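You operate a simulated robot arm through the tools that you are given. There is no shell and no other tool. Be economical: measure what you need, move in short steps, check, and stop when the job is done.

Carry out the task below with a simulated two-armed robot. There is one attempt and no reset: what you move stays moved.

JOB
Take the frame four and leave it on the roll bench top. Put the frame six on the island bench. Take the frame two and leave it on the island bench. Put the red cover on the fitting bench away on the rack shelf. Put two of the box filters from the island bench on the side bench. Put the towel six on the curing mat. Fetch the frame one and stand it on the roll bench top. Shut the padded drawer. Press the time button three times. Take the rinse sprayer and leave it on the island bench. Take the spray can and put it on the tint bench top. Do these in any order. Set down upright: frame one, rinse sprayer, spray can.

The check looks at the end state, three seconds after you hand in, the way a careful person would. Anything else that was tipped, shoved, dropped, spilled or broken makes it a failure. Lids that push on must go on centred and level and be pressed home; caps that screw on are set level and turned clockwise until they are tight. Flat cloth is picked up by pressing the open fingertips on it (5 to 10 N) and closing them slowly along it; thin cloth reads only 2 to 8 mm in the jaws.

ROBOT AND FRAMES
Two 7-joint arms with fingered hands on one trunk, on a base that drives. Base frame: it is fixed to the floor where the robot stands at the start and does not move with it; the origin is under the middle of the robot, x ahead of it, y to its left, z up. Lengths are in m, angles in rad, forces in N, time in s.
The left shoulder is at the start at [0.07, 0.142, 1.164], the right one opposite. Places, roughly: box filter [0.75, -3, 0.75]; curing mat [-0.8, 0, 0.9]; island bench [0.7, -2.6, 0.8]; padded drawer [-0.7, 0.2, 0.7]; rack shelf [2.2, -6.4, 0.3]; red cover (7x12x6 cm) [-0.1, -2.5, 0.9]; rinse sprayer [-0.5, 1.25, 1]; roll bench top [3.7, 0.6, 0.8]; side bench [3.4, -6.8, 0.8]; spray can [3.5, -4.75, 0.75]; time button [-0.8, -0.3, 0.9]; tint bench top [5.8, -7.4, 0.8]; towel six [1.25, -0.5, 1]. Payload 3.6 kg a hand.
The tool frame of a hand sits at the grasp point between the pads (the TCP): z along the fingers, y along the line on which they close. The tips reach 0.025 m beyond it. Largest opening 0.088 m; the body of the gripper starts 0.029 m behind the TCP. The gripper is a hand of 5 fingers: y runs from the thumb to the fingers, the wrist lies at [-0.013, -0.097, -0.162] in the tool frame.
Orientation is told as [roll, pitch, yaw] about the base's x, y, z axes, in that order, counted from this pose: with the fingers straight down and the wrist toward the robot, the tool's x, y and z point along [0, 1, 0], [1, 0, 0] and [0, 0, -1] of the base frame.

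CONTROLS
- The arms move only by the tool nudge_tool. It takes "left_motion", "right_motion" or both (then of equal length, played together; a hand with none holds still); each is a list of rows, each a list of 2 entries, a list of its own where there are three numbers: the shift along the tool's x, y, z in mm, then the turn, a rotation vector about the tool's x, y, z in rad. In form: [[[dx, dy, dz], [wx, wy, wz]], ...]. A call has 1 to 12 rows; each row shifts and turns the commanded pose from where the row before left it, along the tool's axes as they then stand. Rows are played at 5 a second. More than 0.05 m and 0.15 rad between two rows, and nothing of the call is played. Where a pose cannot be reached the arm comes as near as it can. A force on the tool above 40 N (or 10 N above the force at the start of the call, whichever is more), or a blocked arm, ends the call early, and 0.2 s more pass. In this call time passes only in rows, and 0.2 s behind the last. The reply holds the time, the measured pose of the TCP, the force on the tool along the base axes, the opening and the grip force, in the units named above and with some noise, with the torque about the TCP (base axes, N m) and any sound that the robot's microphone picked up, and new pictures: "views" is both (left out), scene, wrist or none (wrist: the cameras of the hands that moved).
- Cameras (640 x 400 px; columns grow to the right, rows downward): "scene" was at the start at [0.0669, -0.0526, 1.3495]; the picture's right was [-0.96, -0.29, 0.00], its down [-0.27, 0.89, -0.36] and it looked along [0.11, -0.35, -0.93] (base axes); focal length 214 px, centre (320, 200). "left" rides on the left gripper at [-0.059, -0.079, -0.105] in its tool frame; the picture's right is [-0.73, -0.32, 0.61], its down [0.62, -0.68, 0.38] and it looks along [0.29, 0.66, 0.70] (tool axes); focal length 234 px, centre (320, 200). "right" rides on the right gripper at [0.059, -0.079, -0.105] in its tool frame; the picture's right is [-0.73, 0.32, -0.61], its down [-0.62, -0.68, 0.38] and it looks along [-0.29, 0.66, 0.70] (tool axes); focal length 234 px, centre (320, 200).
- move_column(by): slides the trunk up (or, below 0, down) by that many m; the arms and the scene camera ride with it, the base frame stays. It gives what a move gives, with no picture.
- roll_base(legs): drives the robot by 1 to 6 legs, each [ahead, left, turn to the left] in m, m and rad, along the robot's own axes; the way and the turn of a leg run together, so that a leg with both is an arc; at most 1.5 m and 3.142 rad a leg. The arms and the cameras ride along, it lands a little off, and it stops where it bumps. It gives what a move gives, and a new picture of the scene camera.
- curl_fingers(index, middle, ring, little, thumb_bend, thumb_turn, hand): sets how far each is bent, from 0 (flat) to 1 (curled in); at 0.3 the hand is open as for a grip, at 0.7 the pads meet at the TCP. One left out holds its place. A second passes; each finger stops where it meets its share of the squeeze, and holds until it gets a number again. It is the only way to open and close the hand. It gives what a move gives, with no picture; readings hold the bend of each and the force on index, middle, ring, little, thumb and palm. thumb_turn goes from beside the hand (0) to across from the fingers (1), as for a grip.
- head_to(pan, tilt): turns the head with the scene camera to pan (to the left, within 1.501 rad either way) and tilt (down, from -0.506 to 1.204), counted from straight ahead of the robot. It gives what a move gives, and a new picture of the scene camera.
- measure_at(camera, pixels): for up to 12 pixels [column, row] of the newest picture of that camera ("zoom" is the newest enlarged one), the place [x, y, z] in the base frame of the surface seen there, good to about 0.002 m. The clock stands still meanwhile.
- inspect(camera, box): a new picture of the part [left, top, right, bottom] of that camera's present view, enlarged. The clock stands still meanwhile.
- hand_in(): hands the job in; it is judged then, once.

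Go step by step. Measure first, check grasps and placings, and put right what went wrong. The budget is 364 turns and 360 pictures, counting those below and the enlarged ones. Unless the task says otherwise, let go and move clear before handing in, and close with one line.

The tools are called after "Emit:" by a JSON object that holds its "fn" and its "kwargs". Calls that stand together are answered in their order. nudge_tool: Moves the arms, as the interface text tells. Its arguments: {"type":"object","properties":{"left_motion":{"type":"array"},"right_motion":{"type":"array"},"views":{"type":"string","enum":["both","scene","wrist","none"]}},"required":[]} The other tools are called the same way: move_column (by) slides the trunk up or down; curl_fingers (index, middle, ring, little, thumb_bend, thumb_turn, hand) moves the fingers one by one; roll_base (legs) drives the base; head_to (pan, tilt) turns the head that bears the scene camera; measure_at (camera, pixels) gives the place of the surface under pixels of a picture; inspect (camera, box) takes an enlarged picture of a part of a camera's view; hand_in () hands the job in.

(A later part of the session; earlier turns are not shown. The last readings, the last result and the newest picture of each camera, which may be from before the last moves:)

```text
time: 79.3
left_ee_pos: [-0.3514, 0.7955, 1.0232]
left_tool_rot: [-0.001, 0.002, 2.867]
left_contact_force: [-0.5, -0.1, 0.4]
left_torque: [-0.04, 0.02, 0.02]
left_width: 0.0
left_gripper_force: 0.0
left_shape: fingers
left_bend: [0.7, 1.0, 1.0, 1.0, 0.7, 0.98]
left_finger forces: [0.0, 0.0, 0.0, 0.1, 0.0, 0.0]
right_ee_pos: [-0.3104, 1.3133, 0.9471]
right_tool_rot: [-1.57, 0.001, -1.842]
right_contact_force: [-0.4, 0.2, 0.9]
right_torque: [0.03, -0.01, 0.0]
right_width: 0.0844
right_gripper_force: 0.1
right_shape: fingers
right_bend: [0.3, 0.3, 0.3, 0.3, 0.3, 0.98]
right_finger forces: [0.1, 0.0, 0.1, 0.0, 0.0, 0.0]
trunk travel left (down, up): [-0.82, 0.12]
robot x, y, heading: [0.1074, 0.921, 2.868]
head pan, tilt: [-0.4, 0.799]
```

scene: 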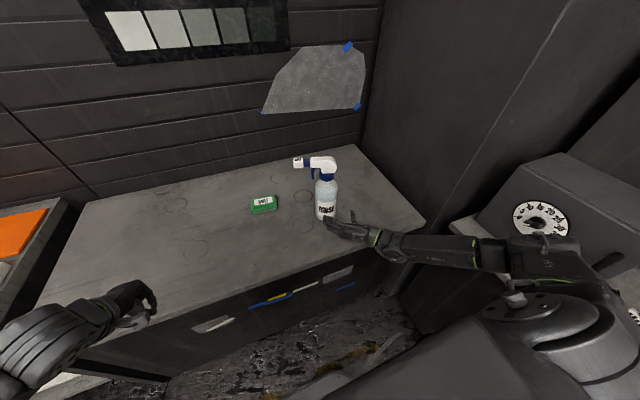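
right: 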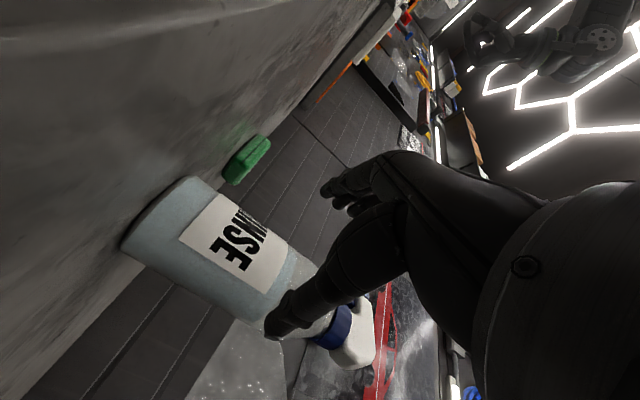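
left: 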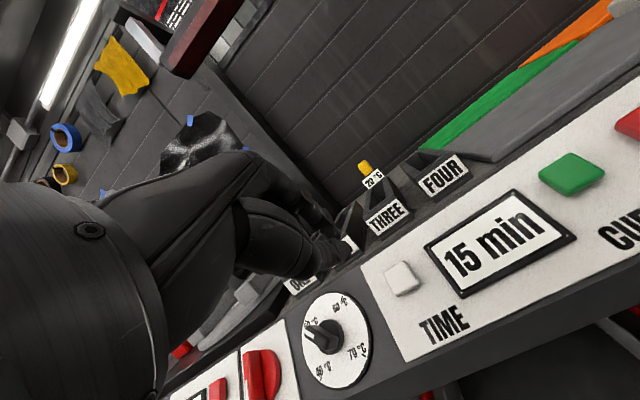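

Aligned now (110 mm ahead, ~1 mm lateral). I'll go ahead 55 mm and check the straddle.

Emit:
{"fn": "nudge_tool", "kwargs": {"right_motion": [[[0, 0, 30], [0, 0, 0]], [[0, 0, 25], [0, 0, 0]]], "views": "wrist"}}

Emit:
{"fn": "inspect", "kwargs": {"camera": "scene", "box": [270, 130, 430, 255]}}

```text
time: 79.9
left_ee_pos: [-0.35, 0.7959, 1.0238]
left_tool_rot: [-0.002, 0.0, 2.869]
left_contact_force: [-0.4, -0.3, 0.2]
left_torque: [0.04, -0.01, 0.02]
left_width: 0.0002
left_gripper_force: 0.0
left_shape: fingers
left_bend: [0.7, 1.0, 1.0, 1.0, 0.7, 0.98]
left_finger forces: [0.1, 0.0, 0.0, 0.0, 0.1, 0.0]
right_ee_pos: [-0.3605, 1.3279, 0.9461]
right_tool_rot: [-1.569, 0.004, -1.842]
right_contact_force: [-0.4, 0.6, -0.6]
right_torque: [-0.01, 0.01, 0.01]
right_width: 0.0848
right_gripper_force: 0.0
right_shape: fingers
right_bend: [0.3, 0.3, 0.3, 0.3, 0.3, 0.98]
right_finger forces: [0.0, 0.0, 0.1, 0.0, 0.0, 0.0]
trunk travel left (down, up): [-0.82, 0.12]
robot x, y, heading: [0.1028, 0.9205, 2.863]
head pan, tilt: [-0.4, 0.799]
```

right: 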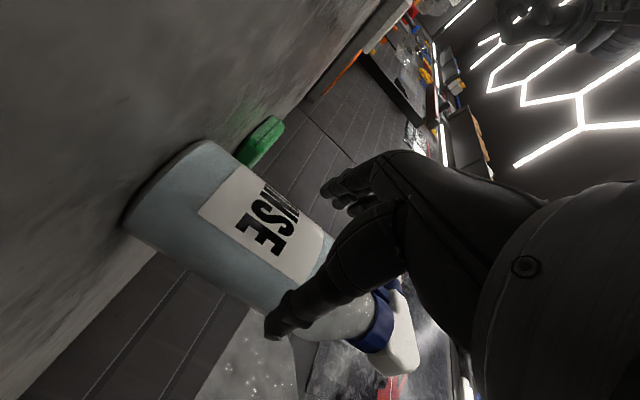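

```text
3.20 times, centred on (350, 192) of scene
```

zoom: 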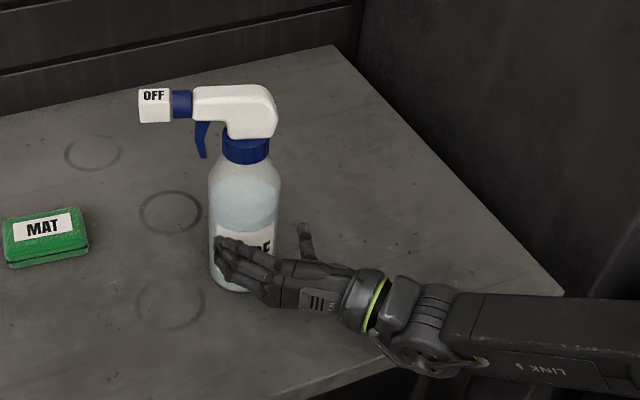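

I'll measure finger and thumb tips against the bottle edges before closing in.

Emit:
{"fn": "measure_at", "kwargs": {"camera": "zoom", "pixels": [[219, 242], [230, 268], [245, 290], [303, 228], [308, 245], [212, 225], [276, 215], [245, 215]]}}

```text
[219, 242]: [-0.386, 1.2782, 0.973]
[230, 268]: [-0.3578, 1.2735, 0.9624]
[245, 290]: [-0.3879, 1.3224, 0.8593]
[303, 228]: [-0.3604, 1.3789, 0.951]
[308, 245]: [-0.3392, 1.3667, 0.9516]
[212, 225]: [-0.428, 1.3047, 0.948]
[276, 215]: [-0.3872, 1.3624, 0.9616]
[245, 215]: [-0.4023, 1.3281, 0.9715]
```

The fingers sit 5 cm left and thumb 4.5 cm right of the bottle axis, so it straddles. I'll advance the remaining 52 mm and close gently.

Emit:
{"fn": "nudge_tool", "kwargs": {"right_motion": [[[0, 1, 26], [0, 0, 0]], [[0, 1, 26], [0, 0, 0]]], "views": "wrist"}}

Emit:
{"fn": "curl_fingers", "kwargs": {"hand": "right", "index": 0.6, "middle": 0.6, "ring": 0.6, "little": 0.6, "thumb_bend": 0.6}}

```text
time: 80.5
left_ee_pos: [-0.3492, 0.7948, 1.0247]
left_tool_rot: [-0.001, 0.003, 2.866]
left_contact_force: [0.0, 0.6, 0.3]
left_torque: [-0.03, -0.01, 0.0]
left_width: 0.0
left_gripper_force: 0.0
left_shape: fingers
left_bend: [0.7, 1.0, 1.0, 1.0, 0.7, 0.98]
left_finger forces: [0.0, 0.0, 0.0, 0.0, 0.1, 0.0]
right_ee_pos: [-0.411, 1.3391, 0.9472]
right_tool_rot: [-1.57, 0.001, -1.842]
right_contact_force: [0.5, -0.5, -0.9]
right_torque: [-0.02, -0.03, 0.0]
right_width: 0.0862
right_gripper_force: 0.5
right_shape: fingers
right_bend: [0.3, 0.3, 0.3, 0.3, 0.29, 0.98]
right_finger forces: [0.9, 0.0, 0.0, 0.0, 0.5, 0.1]
trunk travel left (down, up): [-0.82, 0.12]
robot x, y, heading: [0.1096, 0.918, 2.867]
head pan, tilt: [-0.4, 0.799]
```

right: 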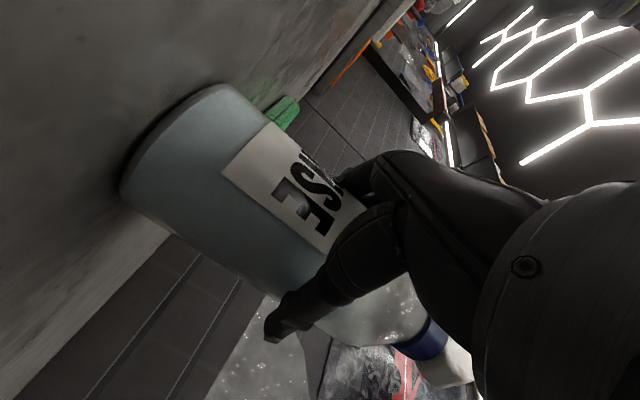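

```text
time: 81.5
left_ee_pos: [-0.3477, 0.7932, 1.0258]
left_tool_rot: [-0.001, -0.001, 2.87]
left_contact_force: [-0.1, 1.0, -0.9]
left_torque: [-0.01, -0.01, 0.0]
left_width: 0.0
left_gripper_force: 0.0
left_shape: fingers
left_bend: [0.7, 1.0, 1.0, 1.0, 0.7, 0.98]
left_finger forces: [0.0, 0.0, 0.0, 0.1, 0.1, 0.1]
right_ee_pos: [-0.4089, 1.3394, 0.9489]
right_tool_rot: [-1.574, 0.001, -1.839]
right_contact_force: [-2.9, -3.0, 12.5]
right_torque: [0.22, 0.11, 0.11]
right_width: 0.0763
right_gripper_force: 29.5
right_shape: fingers
right_bend: [0.46, 0.51, 0.5, 0.53, 0.28, 0.95]
right_finger forces: [10.3, 7.1, 7.1, 8.3, 25.8, 0.0]
trunk travel left (down, up): [-0.82, 0.12]
robot x, y, heading: [0.107, 0.9181, 2.864]
head pan, tilt: [-0.4, 0.799]
```

The bottle is gripped (about 29 N, 76 mm). I'll lift straight up 80 mm and check.

Emit:
{"fn": "nudge_tool", "kwargs": {"right_motion": [[[-20, 0, 0], [0, 0, 0]], [[-30, 0, 0], [0, 0, 0]], [[-40, 0, 0], [0, 0, 0]]], "views": "both"}}

```text
time: 82.3
left_ee_pos: [-0.35, 0.7954, 1.0258]
left_tool_rot: [0.0, 0.0, 2.868]
left_contact_force: [0.0, 0.8, 0.5]
left_torque: [-0.01, -0.05, 0.0]
left_width: 0.0002
left_gripper_force: 0.2
left_shape: fingers
left_bend: [0.7, 1.0, 1.0, 1.0, 0.7, 0.98]
left_finger forces: [0.1, 0.0, 0.0, 0.1, 0.0, 0.0]
right_ee_pos: [-0.4102, 1.339, 1.0355]
right_tool_rot: [-1.571, 0.001, -1.841]
right_contact_force: [0.4, 0.0, -4.0]
right_torque: [-0.09, -0.07, 0.01]
right_width: 0.0764
right_gripper_force: 26.4
right_shape: fingers
right_bend: [0.46, 0.52, 0.52, 0.55, 0.28, 0.9]
right_finger forces: [10.2, 6.0, 5.5, 4.6, 25.6, 0.1]
trunk travel left (down, up): [-0.82, 0.12]
robot x, y, heading: [0.1074, 0.9185, 2.863]
head pan, tilt: [-0.4, 0.799]
```

scene: 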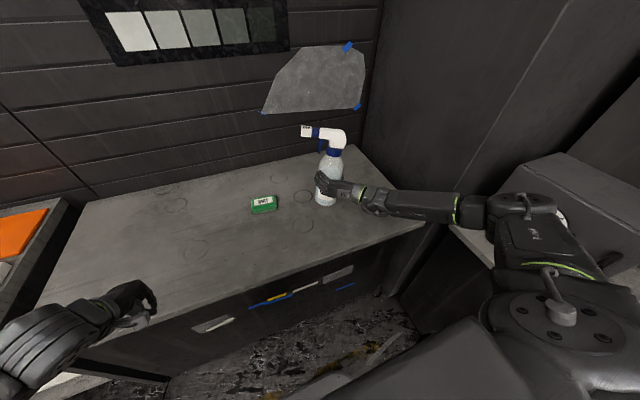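
right: 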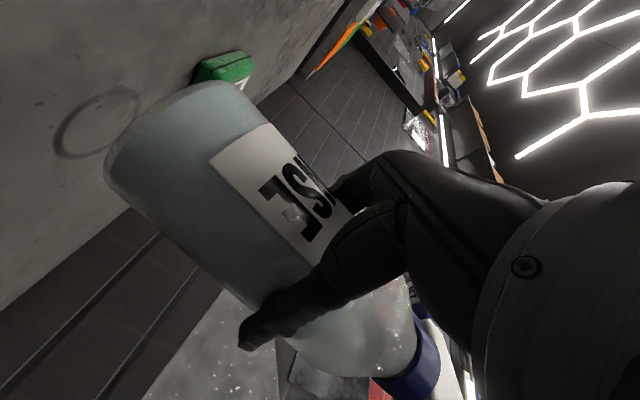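

The sprayer is lifted, upright. I'll pull it in, raise the trunk, and drive to the frame bench to pick frame six with the left hand.

Emit:
{"fn": "nudge_tool", "kwargs": {"right_motion": [[[-20, 0, -40], [0, 0, 0]], [[0, 0, -50], [0, 0, 0]], [[0, 0, -50], [0, 0, 0]]], "views": "none"}}

Emit:
{"fn": "move_column", "kwargs": {"by": 0.1}}

Emit:
{"fn": "curl_fingers", "kwargs": {"hand": "left", "index": 0.3, "middle": 0.3, "ring": 0.3, "little": 0.3, "thumb_bend": 0.3}}

Emit:
{"fn": "roll_base", "kwargs": {"legs": [[-0.1, 0, 0], [0, 0.75, 0], [0, 0, -3.07]]}}

Emit:
{"fn": "head_to", "kwargs": {"pan": 0.0, "tilt": 0.8}}

```text
time: 83.1
left_ee_pos: [-0.3481, 0.795, 1.0261]
left_tool_rot: [-0.002, -0.001, 2.868]
left_contact_force: [0.1, 0.1, -0.5]
left_torque: [-0.03, -0.02, -0.01]
left_width: 0.0
left_gripper_force: 0.0
left_shape: fingers
left_bend: [0.7, 1.0, 1.0, 1.0, 0.7, 0.98]
left_finger forces: [0.0, 0.0, 0.0, 0.1, 0.0, 0.0]
right_ee_pos: [-0.272, 1.3019, 1.0563]
right_tool_rot: [-1.572, 0.002, -1.84]
right_contact_force: [0.4, -0.1, -4.8]
right_torque: [-0.05, -0.11, 0.01]
right_width: 0.0762
right_gripper_force: 24.8
right_shape: fingers
right_bend: [0.46, 0.52, 0.52, 0.55, 0.28, 0.9]
right_finger forces: [10.1, 5.9, 5.5, 4.3, 25.1, 0.0]
trunk travel left (down, up): [-0.82, 0.12]
robot x, y, heading: [0.1031, 0.9189, 2.868]
head pan, tilt: [-0.4, 0.799]
```

```text
time: 84.5
left_ee_pos: [-0.3481, 0.7975, 1.1247]
left_tool_rot: [0.0, 0.003, 2.869]
left_contact_force: [0.5, -0.4, -0.6]
left_torque: [0.02, 0.01, 0.02]
left_width: 0.0
left_gripper_force: 0.0
left_shape: fingers
left_bend: [0.7, 1.0, 1.0, 1.0, 0.7, 0.98]
left_finger forces: [0.1, 0.0, 0.0, 0.0, 0.1, 0.0]
right_ee_pos: [-0.2738, 1.3021, 1.1558]
right_tool_rot: [-1.571, -0.001, -1.84]
right_contact_force: [0.4, -0.2, -4.9]
right_torque: [-0.05, -0.08, 0.0]
right_width: 0.0763
right_gripper_force: 25.5
right_shape: fingers
right_bend: [0.46, 0.52, 0.52, 0.55, 0.28, 0.9]
right_finger forces: [10.0, 5.9, 5.4, 4.4, 25.0, 0.0]
trunk travel left (down, up): [-0.92, 0.02]
robot x, y, heading: [0.1027, 0.9192, 2.869]
head pan, tilt: [-0.4, 0.799]
```

```text
time: 85.5
left_ee_pos: [-0.3486, 0.796, 1.1262]
left_tool_rot: [0.0, 0.003, 2.87]
left_contact_force: [-0.7, -0.4, 0.1]
left_torque: [0.0, 0.0, -0.01]
left_width: 0.0845
left_gripper_force: 0.0
left_shape: fingers
left_bend: [0.3, 0.3, 0.3, 0.3, 0.3, 0.98]
left_finger forces: [0.1, 0.1, 0.1, 0.0, 0.0, 0.0]
right_ee_pos: [-0.274, 1.3021, 1.1563]
right_tool_rot: [-1.568, -0.002, -1.842]
right_contact_force: [-1.0, 0.1, -5.6]
right_torque: [-0.07, -0.06, 0.0]
right_width: 0.0763
right_gripper_force: 25.3
right_shape: fingers
right_bend: [0.46, 0.52, 0.52, 0.55, 0.28, 0.9]
right_finger forces: [9.9, 6.1, 5.4, 4.3, 25.0, 0.1]
trunk travel left (down, up): [-0.92, 0.02]
robot x, y, heading: [0.1042, 0.9216, 2.869]
head pan, tilt: [-0.4, 0.799]
```

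```text
time: 97.6
left_ee_pos: [0.4522, 0.2978, 1.1248]
left_tool_rot: [-0.001, 0.002, -0.247]
left_contact_force: [0.8, -0.1, 0.4]
left_torque: [-0.01, 0.01, -0.03]
left_width: 0.0844
left_gripper_force: 0.0
left_shape: fingers
left_bend: [0.3, 0.3, 0.3, 0.3, 0.3, 0.98]
left_finger forces: [0.0, 0.1, 0.1, 0.0, 0.0, 0.1]
right_ee_pos: [0.3908, -0.2114, 1.1565]
right_tool_rot: [-1.57, -0.001, 1.323]
right_contact_force: [-0.6, 0.4, -5.7]
right_torque: [0.07, 0.11, 0.05]
right_width: 0.0758
right_gripper_force: 23.6
right_shape: fingers
right_bend: [0.46, 0.52, 0.53, 0.56, 0.28, 0.91]
right_finger forces: [9.2, 5.8, 5.2, 3.4, 23.1, 0.0]
trunk travel left (down, up): [-0.92, 0.02]
robot x, y, heading: [0.0024, 0.1638, -0.25]
head pan, tilt: [-0.4, 0.799]
```

scene: 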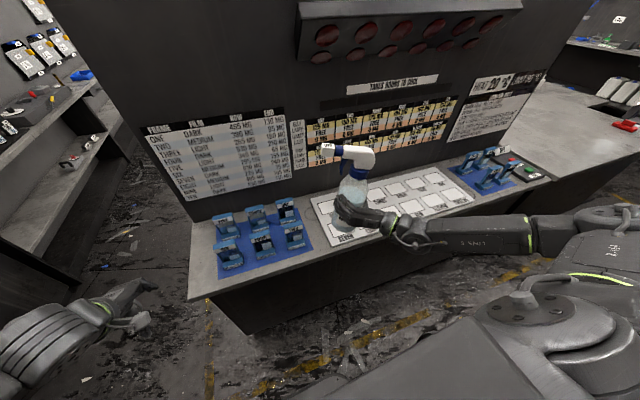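

```text
time: 98.5
left_ee_pos: [0.4528, 0.2964, 1.1259]
left_tool_rot: [0.0, 0.002, -0.248]
left_contact_force: [-0.1, -0.2, 0.5]
left_torque: [0.0, -0.01, 0.01]
left_width: 0.0843
left_gripper_force: 0.1
left_shape: fingers
left_bend: [0.3, 0.3, 0.3, 0.3, 0.3, 0.98]
left_finger forces: [0.0, 0.0, 0.0, 0.0, 0.0, 0.0]
right_ee_pos: [0.391, -0.2103, 1.1558]
right_tool_rot: [-1.571, 0.0, 1.325]
right_contact_force: [1.0, 0.4, -4.8]
right_torque: [0.05, 0.03, -0.01]
right_width: 0.0755
right_gripper_force: 22.9
right_shape: fingers
right_bend: [0.47, 0.52, 0.53, 0.56, 0.28, 0.91]
right_finger forces: [9.1, 5.7, 5.1, 3.5, 23.1, 0.1]
trunk travel left (down, up): [-0.92, 0.02]
robot x, y, heading: [0.0002, 0.1626, -0.248]
head pan, tilt: [0.0, 0.799]
```

scene: 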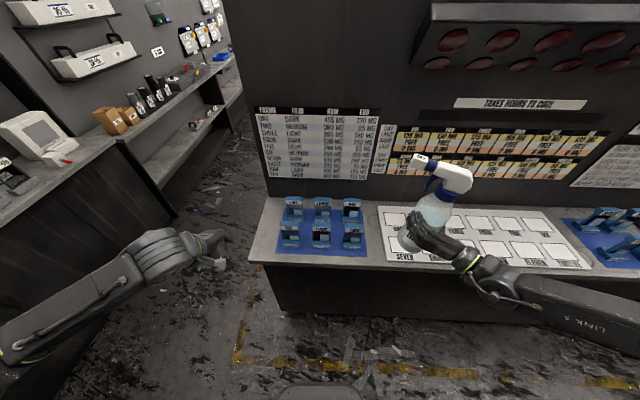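

I'm square to the frame bench. I'll zoom on the frames to plan the grasp of SIX.

Emit:
{"fn": "inspect", "kwargs": {"camera": "scene", "box": [260, 180, 390, 265]}}

Emit:
{"fn": "measure_at", "kwargs": {"camera": "zoom", "pixels": [[145, 228], [110, 228], [185, 228], [155, 212], [155, 320], [110, 320], [188, 320], [150, 300], [300, 225], [300, 320], [450, 230], [150, 120]]}}

```text
4.71 times, centred on (325, 222) of scene
```

zoom: 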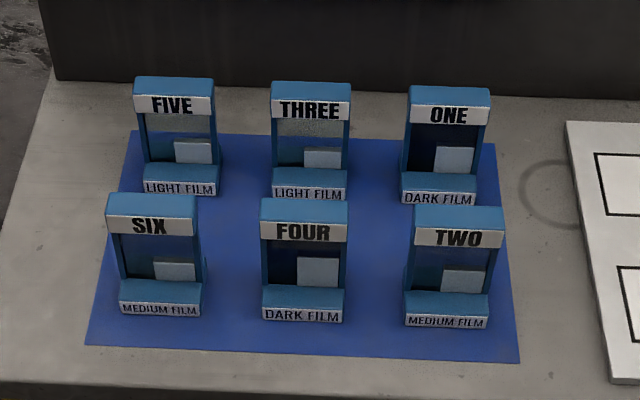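

```text
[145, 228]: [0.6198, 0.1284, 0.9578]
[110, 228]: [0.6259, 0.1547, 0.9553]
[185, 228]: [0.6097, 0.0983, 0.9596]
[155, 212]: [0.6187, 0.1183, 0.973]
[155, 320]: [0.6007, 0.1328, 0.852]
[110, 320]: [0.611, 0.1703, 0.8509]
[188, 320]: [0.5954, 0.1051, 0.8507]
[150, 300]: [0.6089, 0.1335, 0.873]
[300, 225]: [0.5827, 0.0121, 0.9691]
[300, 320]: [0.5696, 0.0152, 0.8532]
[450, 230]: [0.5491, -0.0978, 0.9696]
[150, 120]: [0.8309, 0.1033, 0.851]
```

I'll measure the top bar's depth for each frame.

Emit:
{"fn": "measure_at", "kwargs": {"camera": "zoom", "pixels": [[152, 197], [152, 205], [152, 214], [304, 201], [304, 219], [459, 209], [458, 227], [449, 90], [449, 104], [112, 205], [195, 205]]}}

Emit:
{"fn": "inspect", "kwargs": {"camera": "left", "box": [0, 0, 640, 400]}}

```text
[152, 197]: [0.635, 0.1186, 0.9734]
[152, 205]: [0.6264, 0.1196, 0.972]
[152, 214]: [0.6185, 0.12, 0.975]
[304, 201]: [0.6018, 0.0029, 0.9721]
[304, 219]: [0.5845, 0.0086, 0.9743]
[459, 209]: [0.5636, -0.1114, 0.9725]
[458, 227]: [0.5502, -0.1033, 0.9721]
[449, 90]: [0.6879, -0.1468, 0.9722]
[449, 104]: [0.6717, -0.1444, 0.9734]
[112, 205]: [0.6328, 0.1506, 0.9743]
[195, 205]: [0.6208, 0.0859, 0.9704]
```

```text
1.00 times, centred on (320, 200) of left
```

zoom: 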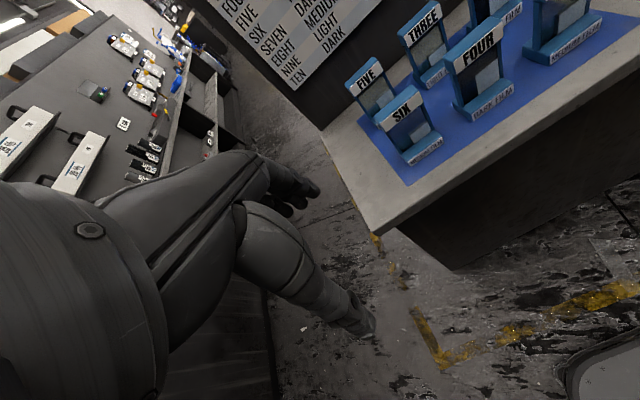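

SIX's top bar is centred at [0.627, 0.119], 18 mm deep, top at 0.973. I'll bring the open left hand above it.

Emit:
{"fn": "nudge_tool", "kwargs": {"left_motion": [[[-21.5, 35.3, 15], [0, 0, 0]], [[-21.5, 35.3, 15], [0, 0, 0]], [[-21.5, 35.3, 15], [0, 0, 0]], [[-21.5, 35.3, 15], [0, 0, 0]], [[-21.5, 35.3, 15], [0, 0, 0]], [[-21.5, 35.3, 15], [0, 0, 0]]]}}

```text
time: 99.9
left_ee_pos: [0.6263, 0.1178, 1.0352]
left_tool_rot: [0.002, 0.002, -0.246]
left_contact_force: [0.3, 0.0, 0.3]
left_torque: [0.03, 0.02, -0.01]
left_width: 0.0846
left_gripper_force: 0.0
left_shape: fingers
left_bend: [0.3, 0.3, 0.3, 0.3, 0.3, 0.98]
left_finger forces: [0.0, 0.0, 0.0, 0.1, 0.0, 0.0]
right_ee_pos: [0.392, -0.2116, 1.1556]
right_tool_rot: [-1.569, 0.0, 1.325]
right_contact_force: [-0.4, -0.2, -4.7]
right_torque: [0.08, 0.07, 0.02]
right_width: 0.0759
right_gripper_force: 23.9
right_shape: fingers
right_bend: [0.47, 0.52, 0.53, 0.56, 0.28, 0.91]
right_finger forces: [9.2, 5.7, 5.1, 3.4, 23.1, 0.0]
trunk travel left (down, up): [-0.92, 0.02]
robot x, y, heading: [0.0037, 0.164, -0.248]
head pan, tilt: [0.0, 0.799]
```

scene: 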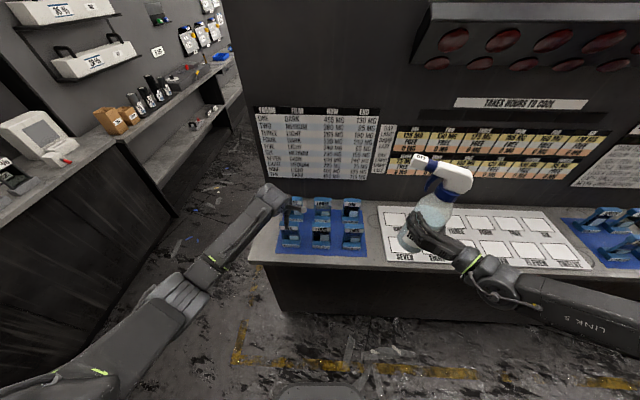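
left: 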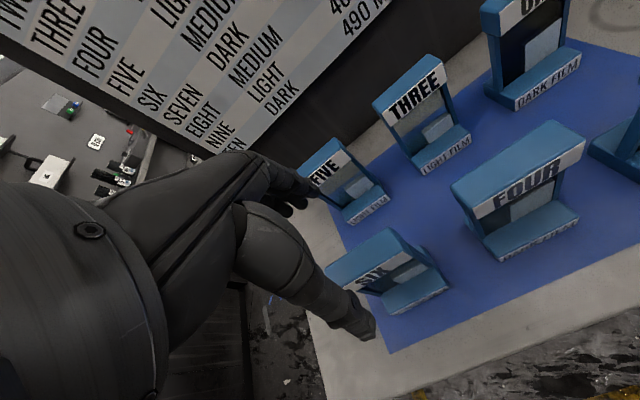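

The hand is directly above SIX with thumb in front and fingers behind. I'll lower 80 mm gently.

Emit:
{"fn": "nudge_tool", "kwargs": {"left_motion": [[[0, 0, 25], [0, 0, 0]], [[0, 0, 20], [0, 0, 0]], [[0, 0, 20], [0, 0, 0]], [[0, 0, 15], [0, 0, 0]]]}}

Emit:
{"fn": "inspect", "kwargs": {"camera": "scene", "box": [240, 170, 390, 265]}}

```text
time: 100.9
left_ee_pos: [0.6265, 0.1191, 0.9558]
left_tool_rot: [0.0, 0.001, -0.246]
left_contact_force: [0.2, 0.2, 0.4]
left_torque: [-0.03, -0.01, -0.01]
left_width: 0.0845
left_gripper_force: 0.1
left_shape: fingers
left_bend: [0.3, 0.3, 0.3, 0.3, 0.3, 0.98]
left_finger forces: [0.1, 0.0, 0.1, 0.0, 0.0, 0.0]
right_ee_pos: [0.3903, -0.211, 1.1561]
right_tool_rot: [-1.572, 0.0, 1.324]
right_contact_force: [0.1, -0.9, -4.8]
right_torque: [0.07, 0.09, 0.0]
right_width: 0.0756
right_gripper_force: 23.4
right_shape: fingers
right_bend: [0.47, 0.52, 0.53, 0.56, 0.28, 0.91]
right_finger forces: [9.2, 5.8, 5.1, 3.4, 23.2, 0.1]
trunk travel left (down, up): [-0.92, 0.02]
robot x, y, heading: [0.0012, 0.1651, -0.248]
head pan, tilt: [0.0, 0.799]
```

scene: 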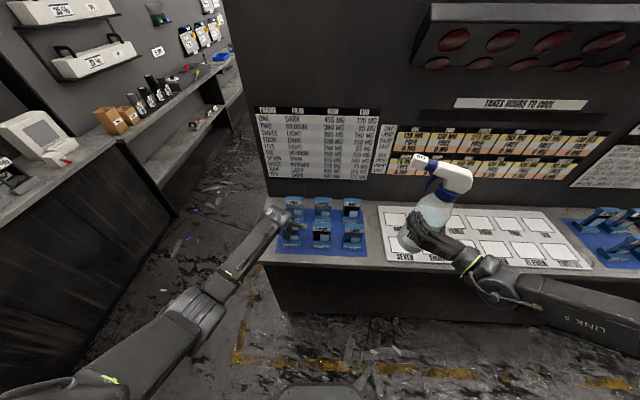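
left: 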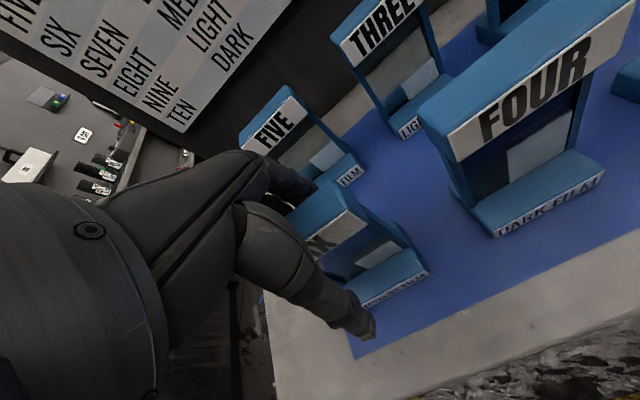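

```text
4.21 times, centred on (315, 218) of scene
```

zoom: 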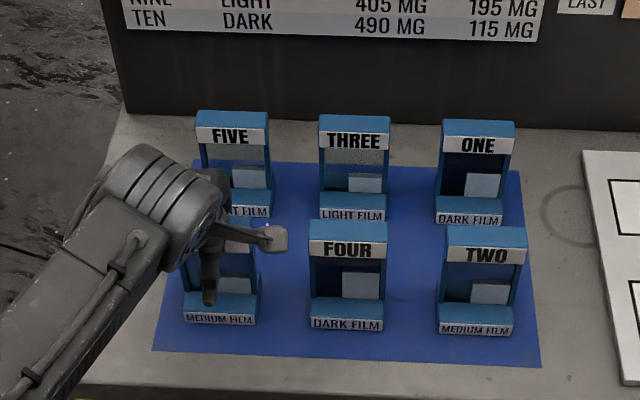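

Positioned. I'll close the left hand on the bar.

Emit:
{"fn": "curl_fingers", "kwargs": {"hand": "left", "index": 0.66, "middle": 0.66, "ring": 0.66, "little": 0.66, "thumb_bend": 0.66}}

Emit:
{"fn": "nudge_tool", "kwargs": {"left_motion": [[[0, 0, -15], [0, 0, 0]], [[0, 0, -25], [0, 0, 0]], [[0, 0, -40], [0, 0, 0]], [[0, 0, -40], [0, 0, 0]]]}}

Emit:
{"fn": "inspect", "kwargs": {"camera": "scene", "box": [240, 150, 390, 265]}}

```text
time: 101.9
left_ee_pos: [0.6265, 0.1193, 0.9557]
left_tool_rot: [-0.001, 0.003, -0.248]
left_contact_force: [-0.8, 0.1, -0.5]
left_torque: [-0.03, 0.02, -0.02]
left_width: 0.0109
left_gripper_force: 2.0
left_shape: fingers
left_bend: [0.65, 0.66, 0.66, 0.64, 0.63, 0.97]
left_finger forces: [0.9, 0.0, 0.0, 1.3, 2.3, 0.0]
right_ee_pos: [0.3898, -0.2113, 1.1557]
right_tool_rot: [-1.571, -0.001, 1.323]
right_contact_force: [0.5, -0.1, -4.7]
right_torque: [0.06, 0.06, 0.0]
right_width: 0.0757
right_gripper_force: 23.4
right_shape: fingers
right_bend: [0.47, 0.52, 0.53, 0.56, 0.28, 0.91]
right_finger forces: [9.1, 5.8, 5.1, 3.4, 23.1, 0.0]
trunk travel left (down, up): [-0.92, 0.02]
robot x, y, heading: [-0.0004, 0.166, -0.251]
head pan, tilt: [0.0, 0.799]
```

```text
time: 102.9
left_ee_pos: [0.6273, 0.1178, 1.0755]
left_tool_rot: [0.0, 0.002, -0.247]
left_contact_force: [0.2, -0.9, -3.9]
left_torque: [0.01, 0.03, -0.02]
left_width: 0.0117
left_gripper_force: 2.1
left_shape: fingers
left_bend: [0.64, 0.66, 0.66, 0.65, 0.63, 0.97]
left_finger forces: [1.8, 0.0, 0.0, 0.7, 2.4, 0.1]
right_ee_pos: [0.392, -0.2114, 1.1563]
right_tool_rot: [-1.571, 0.0, 1.324]
right_contact_force: [0.8, -0.3, -4.3]
right_torque: [0.07, 0.04, 0.0]
right_width: 0.0759
right_gripper_force: 22.9
right_shape: fingers
right_bend: [0.47, 0.52, 0.53, 0.56, 0.28, 0.91]
right_finger forces: [9.2, 5.6, 5.0, 3.4, 23.1, 0.1]
trunk travel left (down, up): [-0.92, 0.02]
robot x, y, heading: [0.0035, 0.1621, -0.25]
head pan, tilt: [0.0, 0.799]
```

scene: 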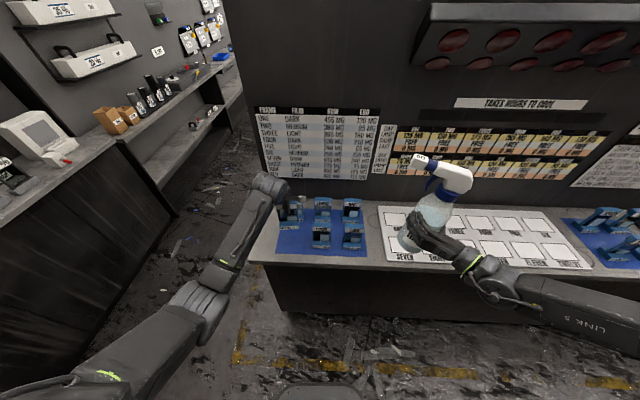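
left: 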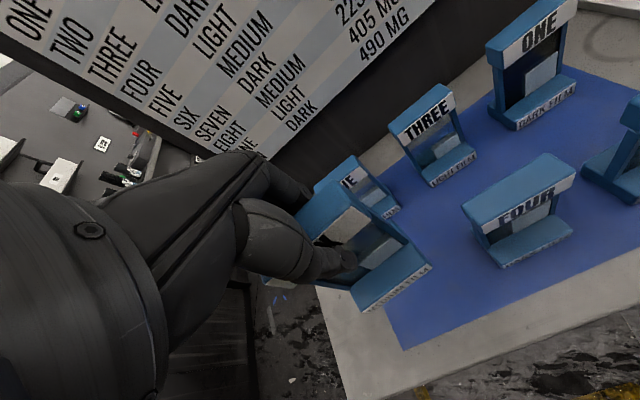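

```text
3.48 times, centred on (315, 208) of scene
```

zoom: 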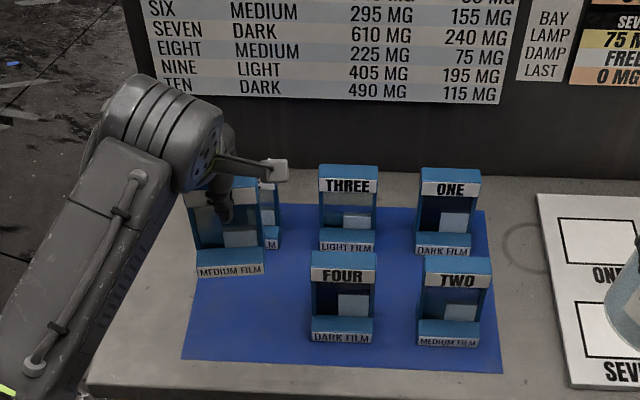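

Frame six is lifted but the grip is only 2 N, so I'll squeeze more.

Emit:
{"fn": "curl_fingers", "kwargs": {"hand": "left", "index": 0.75, "middle": 0.75, "ring": 0.75, "little": 0.75, "thumb_bend": 0.75}}

Emit:
{"fn": "nudge_tool", "kwargs": {"left_motion": [[[0, -40, -25], [0, 0, 0]], [[0, -40, -25], [0, 0, 0]], [[0, -45, 0], [0, 0, 0]], [[0, -45, 0], [0, 0, 0]]], "views": "both"}}

```text
time: 103.9
left_ee_pos: [0.6274, 0.1179, 1.075]
left_tool_rot: [-0.001, -0.001, -0.249]
left_contact_force: [-0.2, 0.2, -3.8]
left_torque: [0.01, -0.02, -0.01]
left_width: 0.0067
left_gripper_force: 14.4
left_shape: fingers
left_bend: [0.73, 0.74, 0.74, 0.75, 0.66, 0.94]
left_finger forces: [8.6, 3.1, 2.3, 1.8, 12.9, 0.0]
right_ee_pos: [0.3909, -0.2099, 1.1555]
right_tool_rot: [-1.57, 0.001, 1.323]
right_contact_force: [-0.2, -0.5, -5.0]
right_torque: [0.07, 0.07, -0.01]
right_width: 0.0755
right_gripper_force: 23.5
right_shape: fingers
right_bend: [0.47, 0.52, 0.53, 0.56, 0.28, 0.91]
right_finger forces: [9.2, 5.8, 5.1, 3.4, 23.0, 0.1]
trunk travel left (down, up): [-0.92, 0.02]
robot x, y, heading: [-0.0004, 0.1644, -0.249]
head pan, tilt: [0.0, 0.799]
```

```text
time: 104.9
left_ee_pos: [0.4608, 0.163, 1.1262]
left_tool_rot: [0.001, 0.002, -0.246]
left_contact_force: [-0.8, -0.2, -3.9]
left_torque: [-0.06, -0.03, 0.02]
left_width: 0.0053
left_gripper_force: 12.8
left_shape: fingers
left_bend: [0.74, 0.74, 0.74, 0.75, 0.68, 0.94]
left_finger forces: [8.6, 2.8, 1.7, 1.5, 11.9, 0.0]
right_ee_pos: [0.39, -0.2107, 1.1563]
right_tool_rot: [-1.574, 0.002, 1.324]
right_contact_force: [-1.2, 0.0, -4.5]
right_torque: [0.05, 0.09, 0.01]
right_width: 0.0756
right_gripper_force: 22.9
right_shape: fingers
right_bend: [0.47, 0.52, 0.53, 0.56, 0.28, 0.91]
right_finger forces: [9.3, 5.7, 5.1, 3.3, 23.0, 0.1]
trunk travel left (down, up): [-0.92, 0.02]
robot x, y, heading: [-0.0004, 0.1647, -0.245]
head pan, tilt: [0.0, 0.799]
```

scene: 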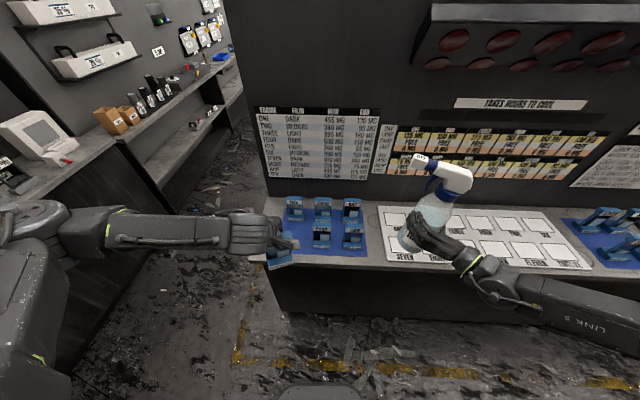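
left: 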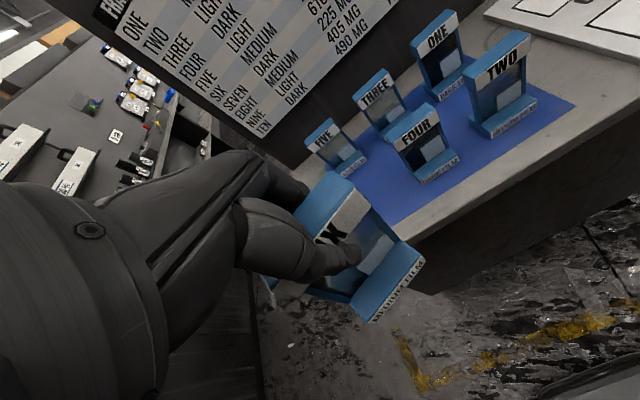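

Both items are secure. I'll back 0.1 m and turn right to look down the aisle toward the island.

Emit:
{"fn": "roll_base", "kwargs": {"legs": [[-0.12, 0, 0], [0, 0, -1.59]]}}

Emit:
{"fn": "head_to", "kwargs": {"pan": 0.2, "tilt": 0.3}}

```text
time: 110.0
left_ee_pos: [-0.1163, -0.2687, 1.1251]
left_tool_rot: [0.0, 0.003, -1.819]
left_contact_force: [-0.6, 0.6, -3.4]
left_torque: [0.01, 0.0, 0.0]
left_width: 0.005
left_gripper_force: 12.0
left_shape: fingers
left_bend: [0.74, 0.74, 0.74, 0.75, 0.68, 0.94]
left_finger forces: [7.9, 2.5, 1.5, 1.5, 10.8, 0.0]
right_ee_pos: [-0.489, -0.1972, 1.156]
right_tool_rot: [-1.571, -0.001, -0.247]
right_contact_force: [-0.2, 0.0, -3.9]
right_torque: [0.07, -0.04, -0.03]
right_width: 0.0754
right_gripper_force: 22.5
right_shape: fingers
right_bend: [0.47, 0.53, 0.53, 0.56, 0.28, 0.91]
right_finger forces: [8.9, 5.6, 5.0, 2.9, 22.4, 0.0]
trunk travel left (down, up): [-0.92, 0.02]
robot x, y, heading: [-0.1162, 0.1917, -1.82]
head pan, tilt: [0.0, 0.799]
```

scene: 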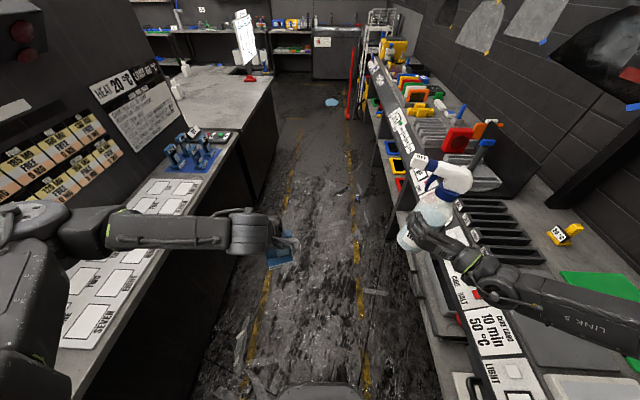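

```text
time: 110.9
left_ee_pos: [-0.1174, -0.2694, 1.1256]
left_tool_rot: [-0.002, 0.002, -1.819]
left_contact_force: [0.1, 0.4, -3.3]
left_torque: [0.0, 0.01, -0.01]
left_width: 0.0052
left_gripper_force: 11.9
left_shape: fingers
left_bend: [0.74, 0.74, 0.74, 0.75, 0.68, 0.94]
left_finger forces: [8.0, 2.5, 1.6, 1.4, 10.8, 0.1]
right_ee_pos: [-0.4889, -0.1975, 1.1557]
right_tool_rot: [-1.571, 0.0, -0.247]
right_contact_force: [0.5, 0.6, -4.8]
right_torque: [0.08, -0.05, 0.01]
right_width: 0.0755
right_gripper_force: 23.1
right_shape: fingers
right_bend: [0.47, 0.53, 0.53, 0.56, 0.28, 0.91]
right_finger forces: [9.0, 5.7, 5.0, 3.0, 22.4, 0.0]
trunk travel left (down, up): [-0.92, 0.02]
robot x, y, heading: [-0.1126, 0.1954, -1.823]
head pan, tilt: [0.201, 0.3]
```

scene: 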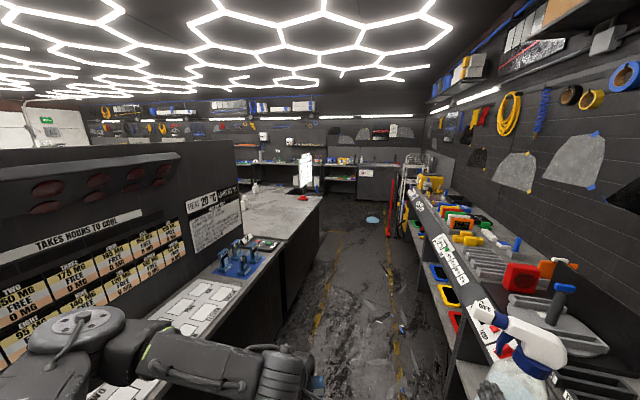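

The aisle ahead is clear; the grey bench at (280,210) on the left is likely the island. I'll measure it and its items.

Emit:
{"fn": "measure_at", "kwargs": {"camera": "scene", "pixels": [[280, 212], [318, 205], [290, 237], [285, 197], [258, 200], [250, 225], [372, 220], [392, 230], [440, 275], [262, 245]]}}

Emit:
{"fn": "inspect", "kwargs": {"camera": "scene", "box": [220, 140, 420, 265]}}

```text
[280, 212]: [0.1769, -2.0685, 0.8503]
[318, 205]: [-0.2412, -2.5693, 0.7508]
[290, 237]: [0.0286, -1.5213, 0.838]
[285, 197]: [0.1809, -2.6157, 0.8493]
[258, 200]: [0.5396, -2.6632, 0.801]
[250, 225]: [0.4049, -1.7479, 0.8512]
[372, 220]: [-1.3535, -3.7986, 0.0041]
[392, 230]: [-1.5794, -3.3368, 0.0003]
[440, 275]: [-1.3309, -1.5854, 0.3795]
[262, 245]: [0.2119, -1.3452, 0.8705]
```

```text
3.20 times, centred on (320, 202) of scene
```

zoom: 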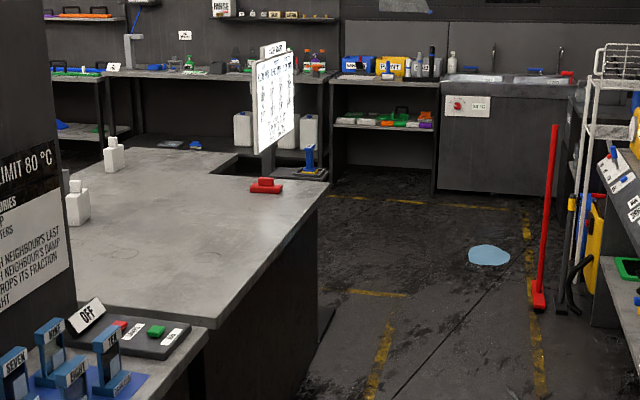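

The nearest grey bench with the red object (fitting bench) is z 0.85; something at z 0.80 lies beyond near [0.54,-2.66]. I'll drive down the aisle about 2.2 m and look left.

Emit:
{"fn": "roll_base", "kwargs": {"legs": [[1.1, 0.06, 0], [1.2, 0, 0]]}}

Emit:
{"fn": "head_to", "kwargs": {"pan": 0.9, "tilt": 0.4}}

```text
time: 122.2
left_ee_pos: [-0.6247, -2.5158, 1.1272]
left_tool_rot: [0.002, 0.003, -1.823]
left_contact_force: [-0.5, 0.7, -3.6]
left_torque: [0.0, 0.02, -0.01]
left_width: 0.0049
left_gripper_force: 11.8
left_shape: fingers
left_bend: [0.74, 0.74, 0.74, 0.75, 0.68, 0.94]
left_finger forces: [8.0, 2.4, 1.4, 1.4, 11.0, 0.0]
right_ee_pos: [-0.9966, -2.443, 1.1566]
right_tool_rot: [-1.57, -0.002, -0.251]
right_contact_force: [0.3, 0.4, -4.9]
right_torque: [0.06, -0.06, 0.0]
right_width: 0.0755
right_gripper_force: 22.3
right_shape: fingers
right_bend: [0.47, 0.53, 0.53, 0.56, 0.28, 0.91]
right_finger forces: [8.8, 5.6, 4.9, 3.0, 22.3, 0.1]
trunk travel left (down, up): [-0.92, 0.02]
robot x, y, heading: [-0.6252, -2.0561, -1.831]
head pan, tilt: [0.201, 0.3]
```

scene: 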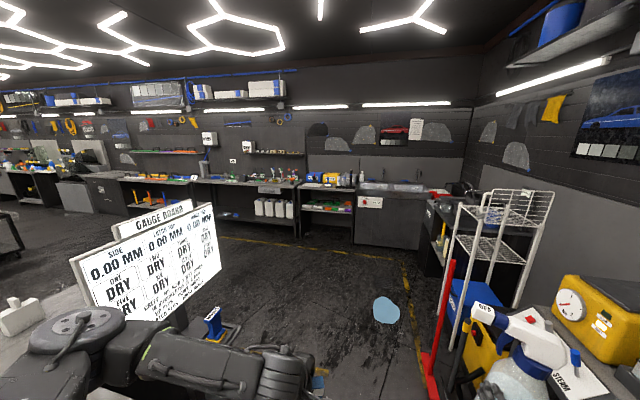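

```text
time: 123.3
left_ee_pos: [-0.6246, -2.5169, 1.1259]
left_tool_rot: [0.001, 0.002, -1.822]
left_contact_force: [-0.6, 0.3, -3.3]
left_torque: [-0.05, 0.01, -0.04]
left_width: 0.005
left_gripper_force: 11.9
left_shape: fingers
left_bend: [0.74, 0.74, 0.74, 0.75, 0.68, 0.94]
left_finger forces: [7.9, 2.5, 1.5, 1.4, 10.9, 0.0]
right_ee_pos: [-0.998, -2.443, 1.156]
right_tool_rot: [-1.57, 0.001, -0.25]
right_contact_force: [-0.1, 0.8, -3.5]
right_torque: [0.08, -0.09, 0.02]
right_width: 0.0752
right_gripper_force: 22.4
right_shape: fingers
right_bend: [0.47, 0.53, 0.53, 0.56, 0.28, 0.91]
right_finger forces: [8.9, 5.6, 5.0, 3.0, 22.4, 0.0]
trunk travel left (down, up): [-0.92, 0.02]
robot x, y, heading: [-0.6227, -2.0534, -1.828]
head pan, tilt: [0.901, 0.4]
```

scene: 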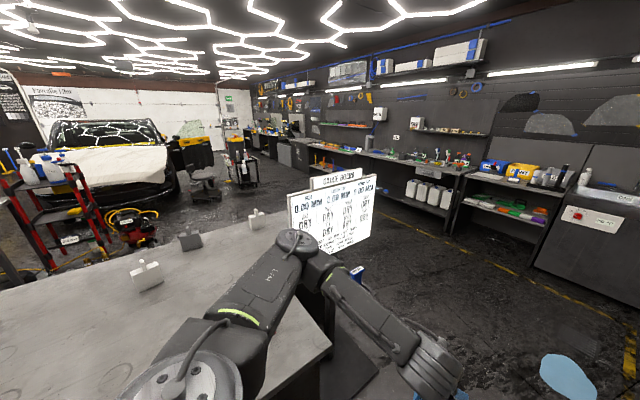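

Fitting bench ends just ahead; the island bench must be behind its sign. I'll go 1.0 m on, clear of the puddle, and turn left.

Emit:
{"fn": "roll_base", "kwargs": {"legs": [[0.95, 0.1, 0], [0, 0, 1.5]]}}

Emit:
{"fn": "head_to", "kwargs": {"pan": 0.2, "tilt": 0.5}}

```text
time: 132.0
left_ee_pos: [-0.3002, -3.0283, 1.1271]
left_tool_rot: [-0.001, 0.0, -0.31]
left_contact_force: [0.1, 0.2, -4.4]
left_torque: [-0.02, -0.01, 0.01]
left_width: 0.0045
left_gripper_force: 11.2
left_shape: fingers
left_bend: [0.74, 0.74, 0.74, 0.75, 0.68, 0.94]
left_finger forces: [7.7, 2.3, 1.4, 1.2, 10.4, 0.0]
right_ee_pos: [-0.397, -3.3962, 1.1563]
right_tool_rot: [-1.57, 0.0, 1.263]
right_contact_force: [1.2, -1.2, -4.6]
right_torque: [0.04, 0.09, 0.01]
right_width: 0.0754
right_gripper_force: 22.0
right_shape: fingers
right_bend: [0.47, 0.53, 0.53, 0.57, 0.29, 0.91]
right_finger forces: [8.7, 5.6, 4.8, 2.7, 21.8, 0.1]
trunk travel left (down, up): [-0.92, 0.02]
robot x, y, heading: [-0.7587, -2.9954, -0.313]
head pan, tilt: [0.901, 0.4]
```

scene: 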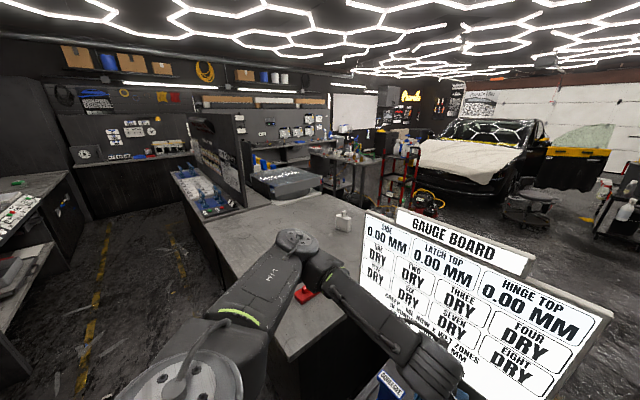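

```text
time: 133.0
left_ee_pos: [-0.3008, -3.0278, 1.126]
left_tool_rot: [0.0, 0.0, -0.312]
left_contact_force: [0.7, 0.2, -3.4]
left_torque: [0.01, -0.03, 0.01]
left_width: 0.0047
left_gripper_force: 11.3
left_shape: fingers
left_bend: [0.74, 0.74, 0.74, 0.75, 0.68, 0.94]
left_finger forces: [7.8, 2.2, 1.4, 1.3, 10.6, 0.0]
right_ee_pos: [-0.3942, -3.3953, 1.156]
right_tool_rot: [-1.571, 0.0, 1.261]
right_contact_force: [0.2, 0.2, -4.8]
right_torque: [0.07, 0.06, -0.03]
right_width: 0.0752
right_gripper_force: 22.0
right_shape: fingers
right_bend: [0.47, 0.53, 0.53, 0.57, 0.29, 0.91]
right_finger forces: [8.9, 5.6, 4.8, 2.7, 21.8, 0.1]
trunk travel left (down, up): [-0.92, 0.02]
robot x, y, heading: [-0.7626, -2.996, -0.31]
head pan, tilt: [0.201, 0.499]
```

scene: 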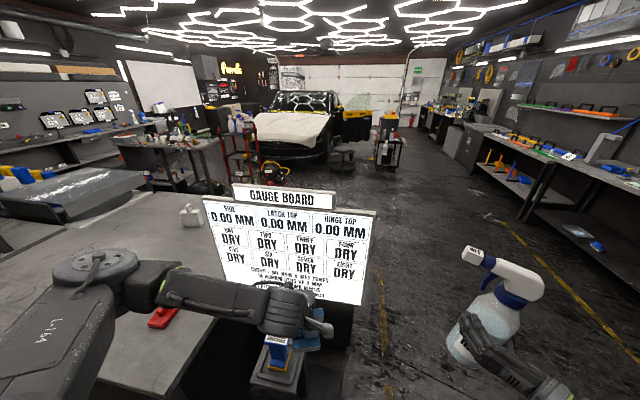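

The gauge board blocks the view; the island should be behind it. I'll move right and ahead to pass it and look left.

Emit:
{"fn": "roll_base", "kwargs": {"legs": [[0, -0.45, 0], [1.1, 0, 0]]}}

Emit:
{"fn": "head_to", "kwargs": {"pan": 0.9, "tilt": 0.5}}

```text
time: 137.8
left_ee_pos: [-0.149, -3.5447, 1.1275]
left_tool_rot: [0.003, 0.0, -0.303]
left_contact_force: [1.1, 0.9, -4.0]
left_torque: [0.01, 0.01, 0.0]
left_width: 0.0045
left_gripper_force: 12.7
left_shape: fingers
left_bend: [0.74, 0.74, 0.74, 0.75, 0.68, 0.94]
left_finger forces: [8.1, 2.8, 1.5, 1.2, 11.5, 0.0]
right_ee_pos: [-0.2436, -3.9156, 1.1577]
right_tool_rot: [-1.572, 0.0, 1.266]
right_contact_force: [0.4, -0.7, -4.5]
right_torque: [0.08, 0.1, 0.06]
right_width: 0.0751
right_gripper_force: 21.8
right_shape: fingers
right_bend: [0.47, 0.53, 0.53, 0.57, 0.29, 0.91]
right_finger forces: [8.9, 5.7, 4.9, 2.7, 22.0, 0.0]
trunk travel left (down, up): [-0.92, 0.02]
robot x, y, heading: [-0.6038, -3.518, -0.306]
head pan, tilt: [0.201, 0.499]
stopped in leg 2: the robot was blocked; the commanded pose is now the measured one
```

scene: 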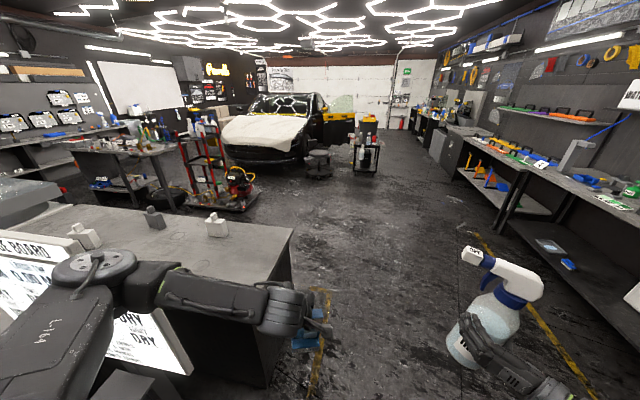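

```text
time: 138.9
left_ee_pos: [-0.1528, -3.5457, 1.1292]
left_tool_rot: [0.0, -0.004, -0.31]
left_contact_force: [-0.1, 1.0, -3.8]
left_torque: [-0.06, -0.04, 0.0]
left_width: 0.0043
left_gripper_force: 12.3
left_shape: fingers
left_bend: [0.74, 0.74, 0.74, 0.75, 0.68, 0.94]
left_finger forces: [8.0, 2.6, 1.6, 1.2, 11.2, 0.0]
right_ee_pos: [-0.2463, -3.9139, 1.1595]
right_tool_rot: [-1.576, 0.002, 1.264]
right_contact_force: [-0.6, 0.7, -3.8]
right_torque: [0.06, 0.09, 0.01]
right_width: 0.0753
right_gripper_force: 22.0
right_shape: fingers
right_bend: [0.47, 0.53, 0.53, 0.57, 0.29, 0.91]
right_finger forces: [8.9, 5.6, 4.9, 2.7, 22.1, 0.0]
trunk travel left (down, up): [-0.92, 0.02]
robot x, y, heading: [-0.6033, -3.521, -0.314]
head pan, tilt: [0.901, 0.499]
```

scene: 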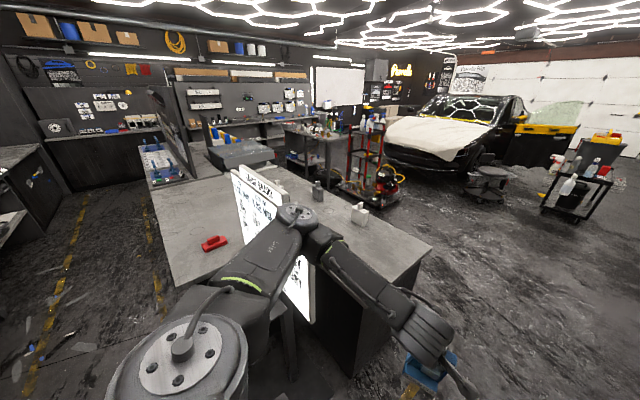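

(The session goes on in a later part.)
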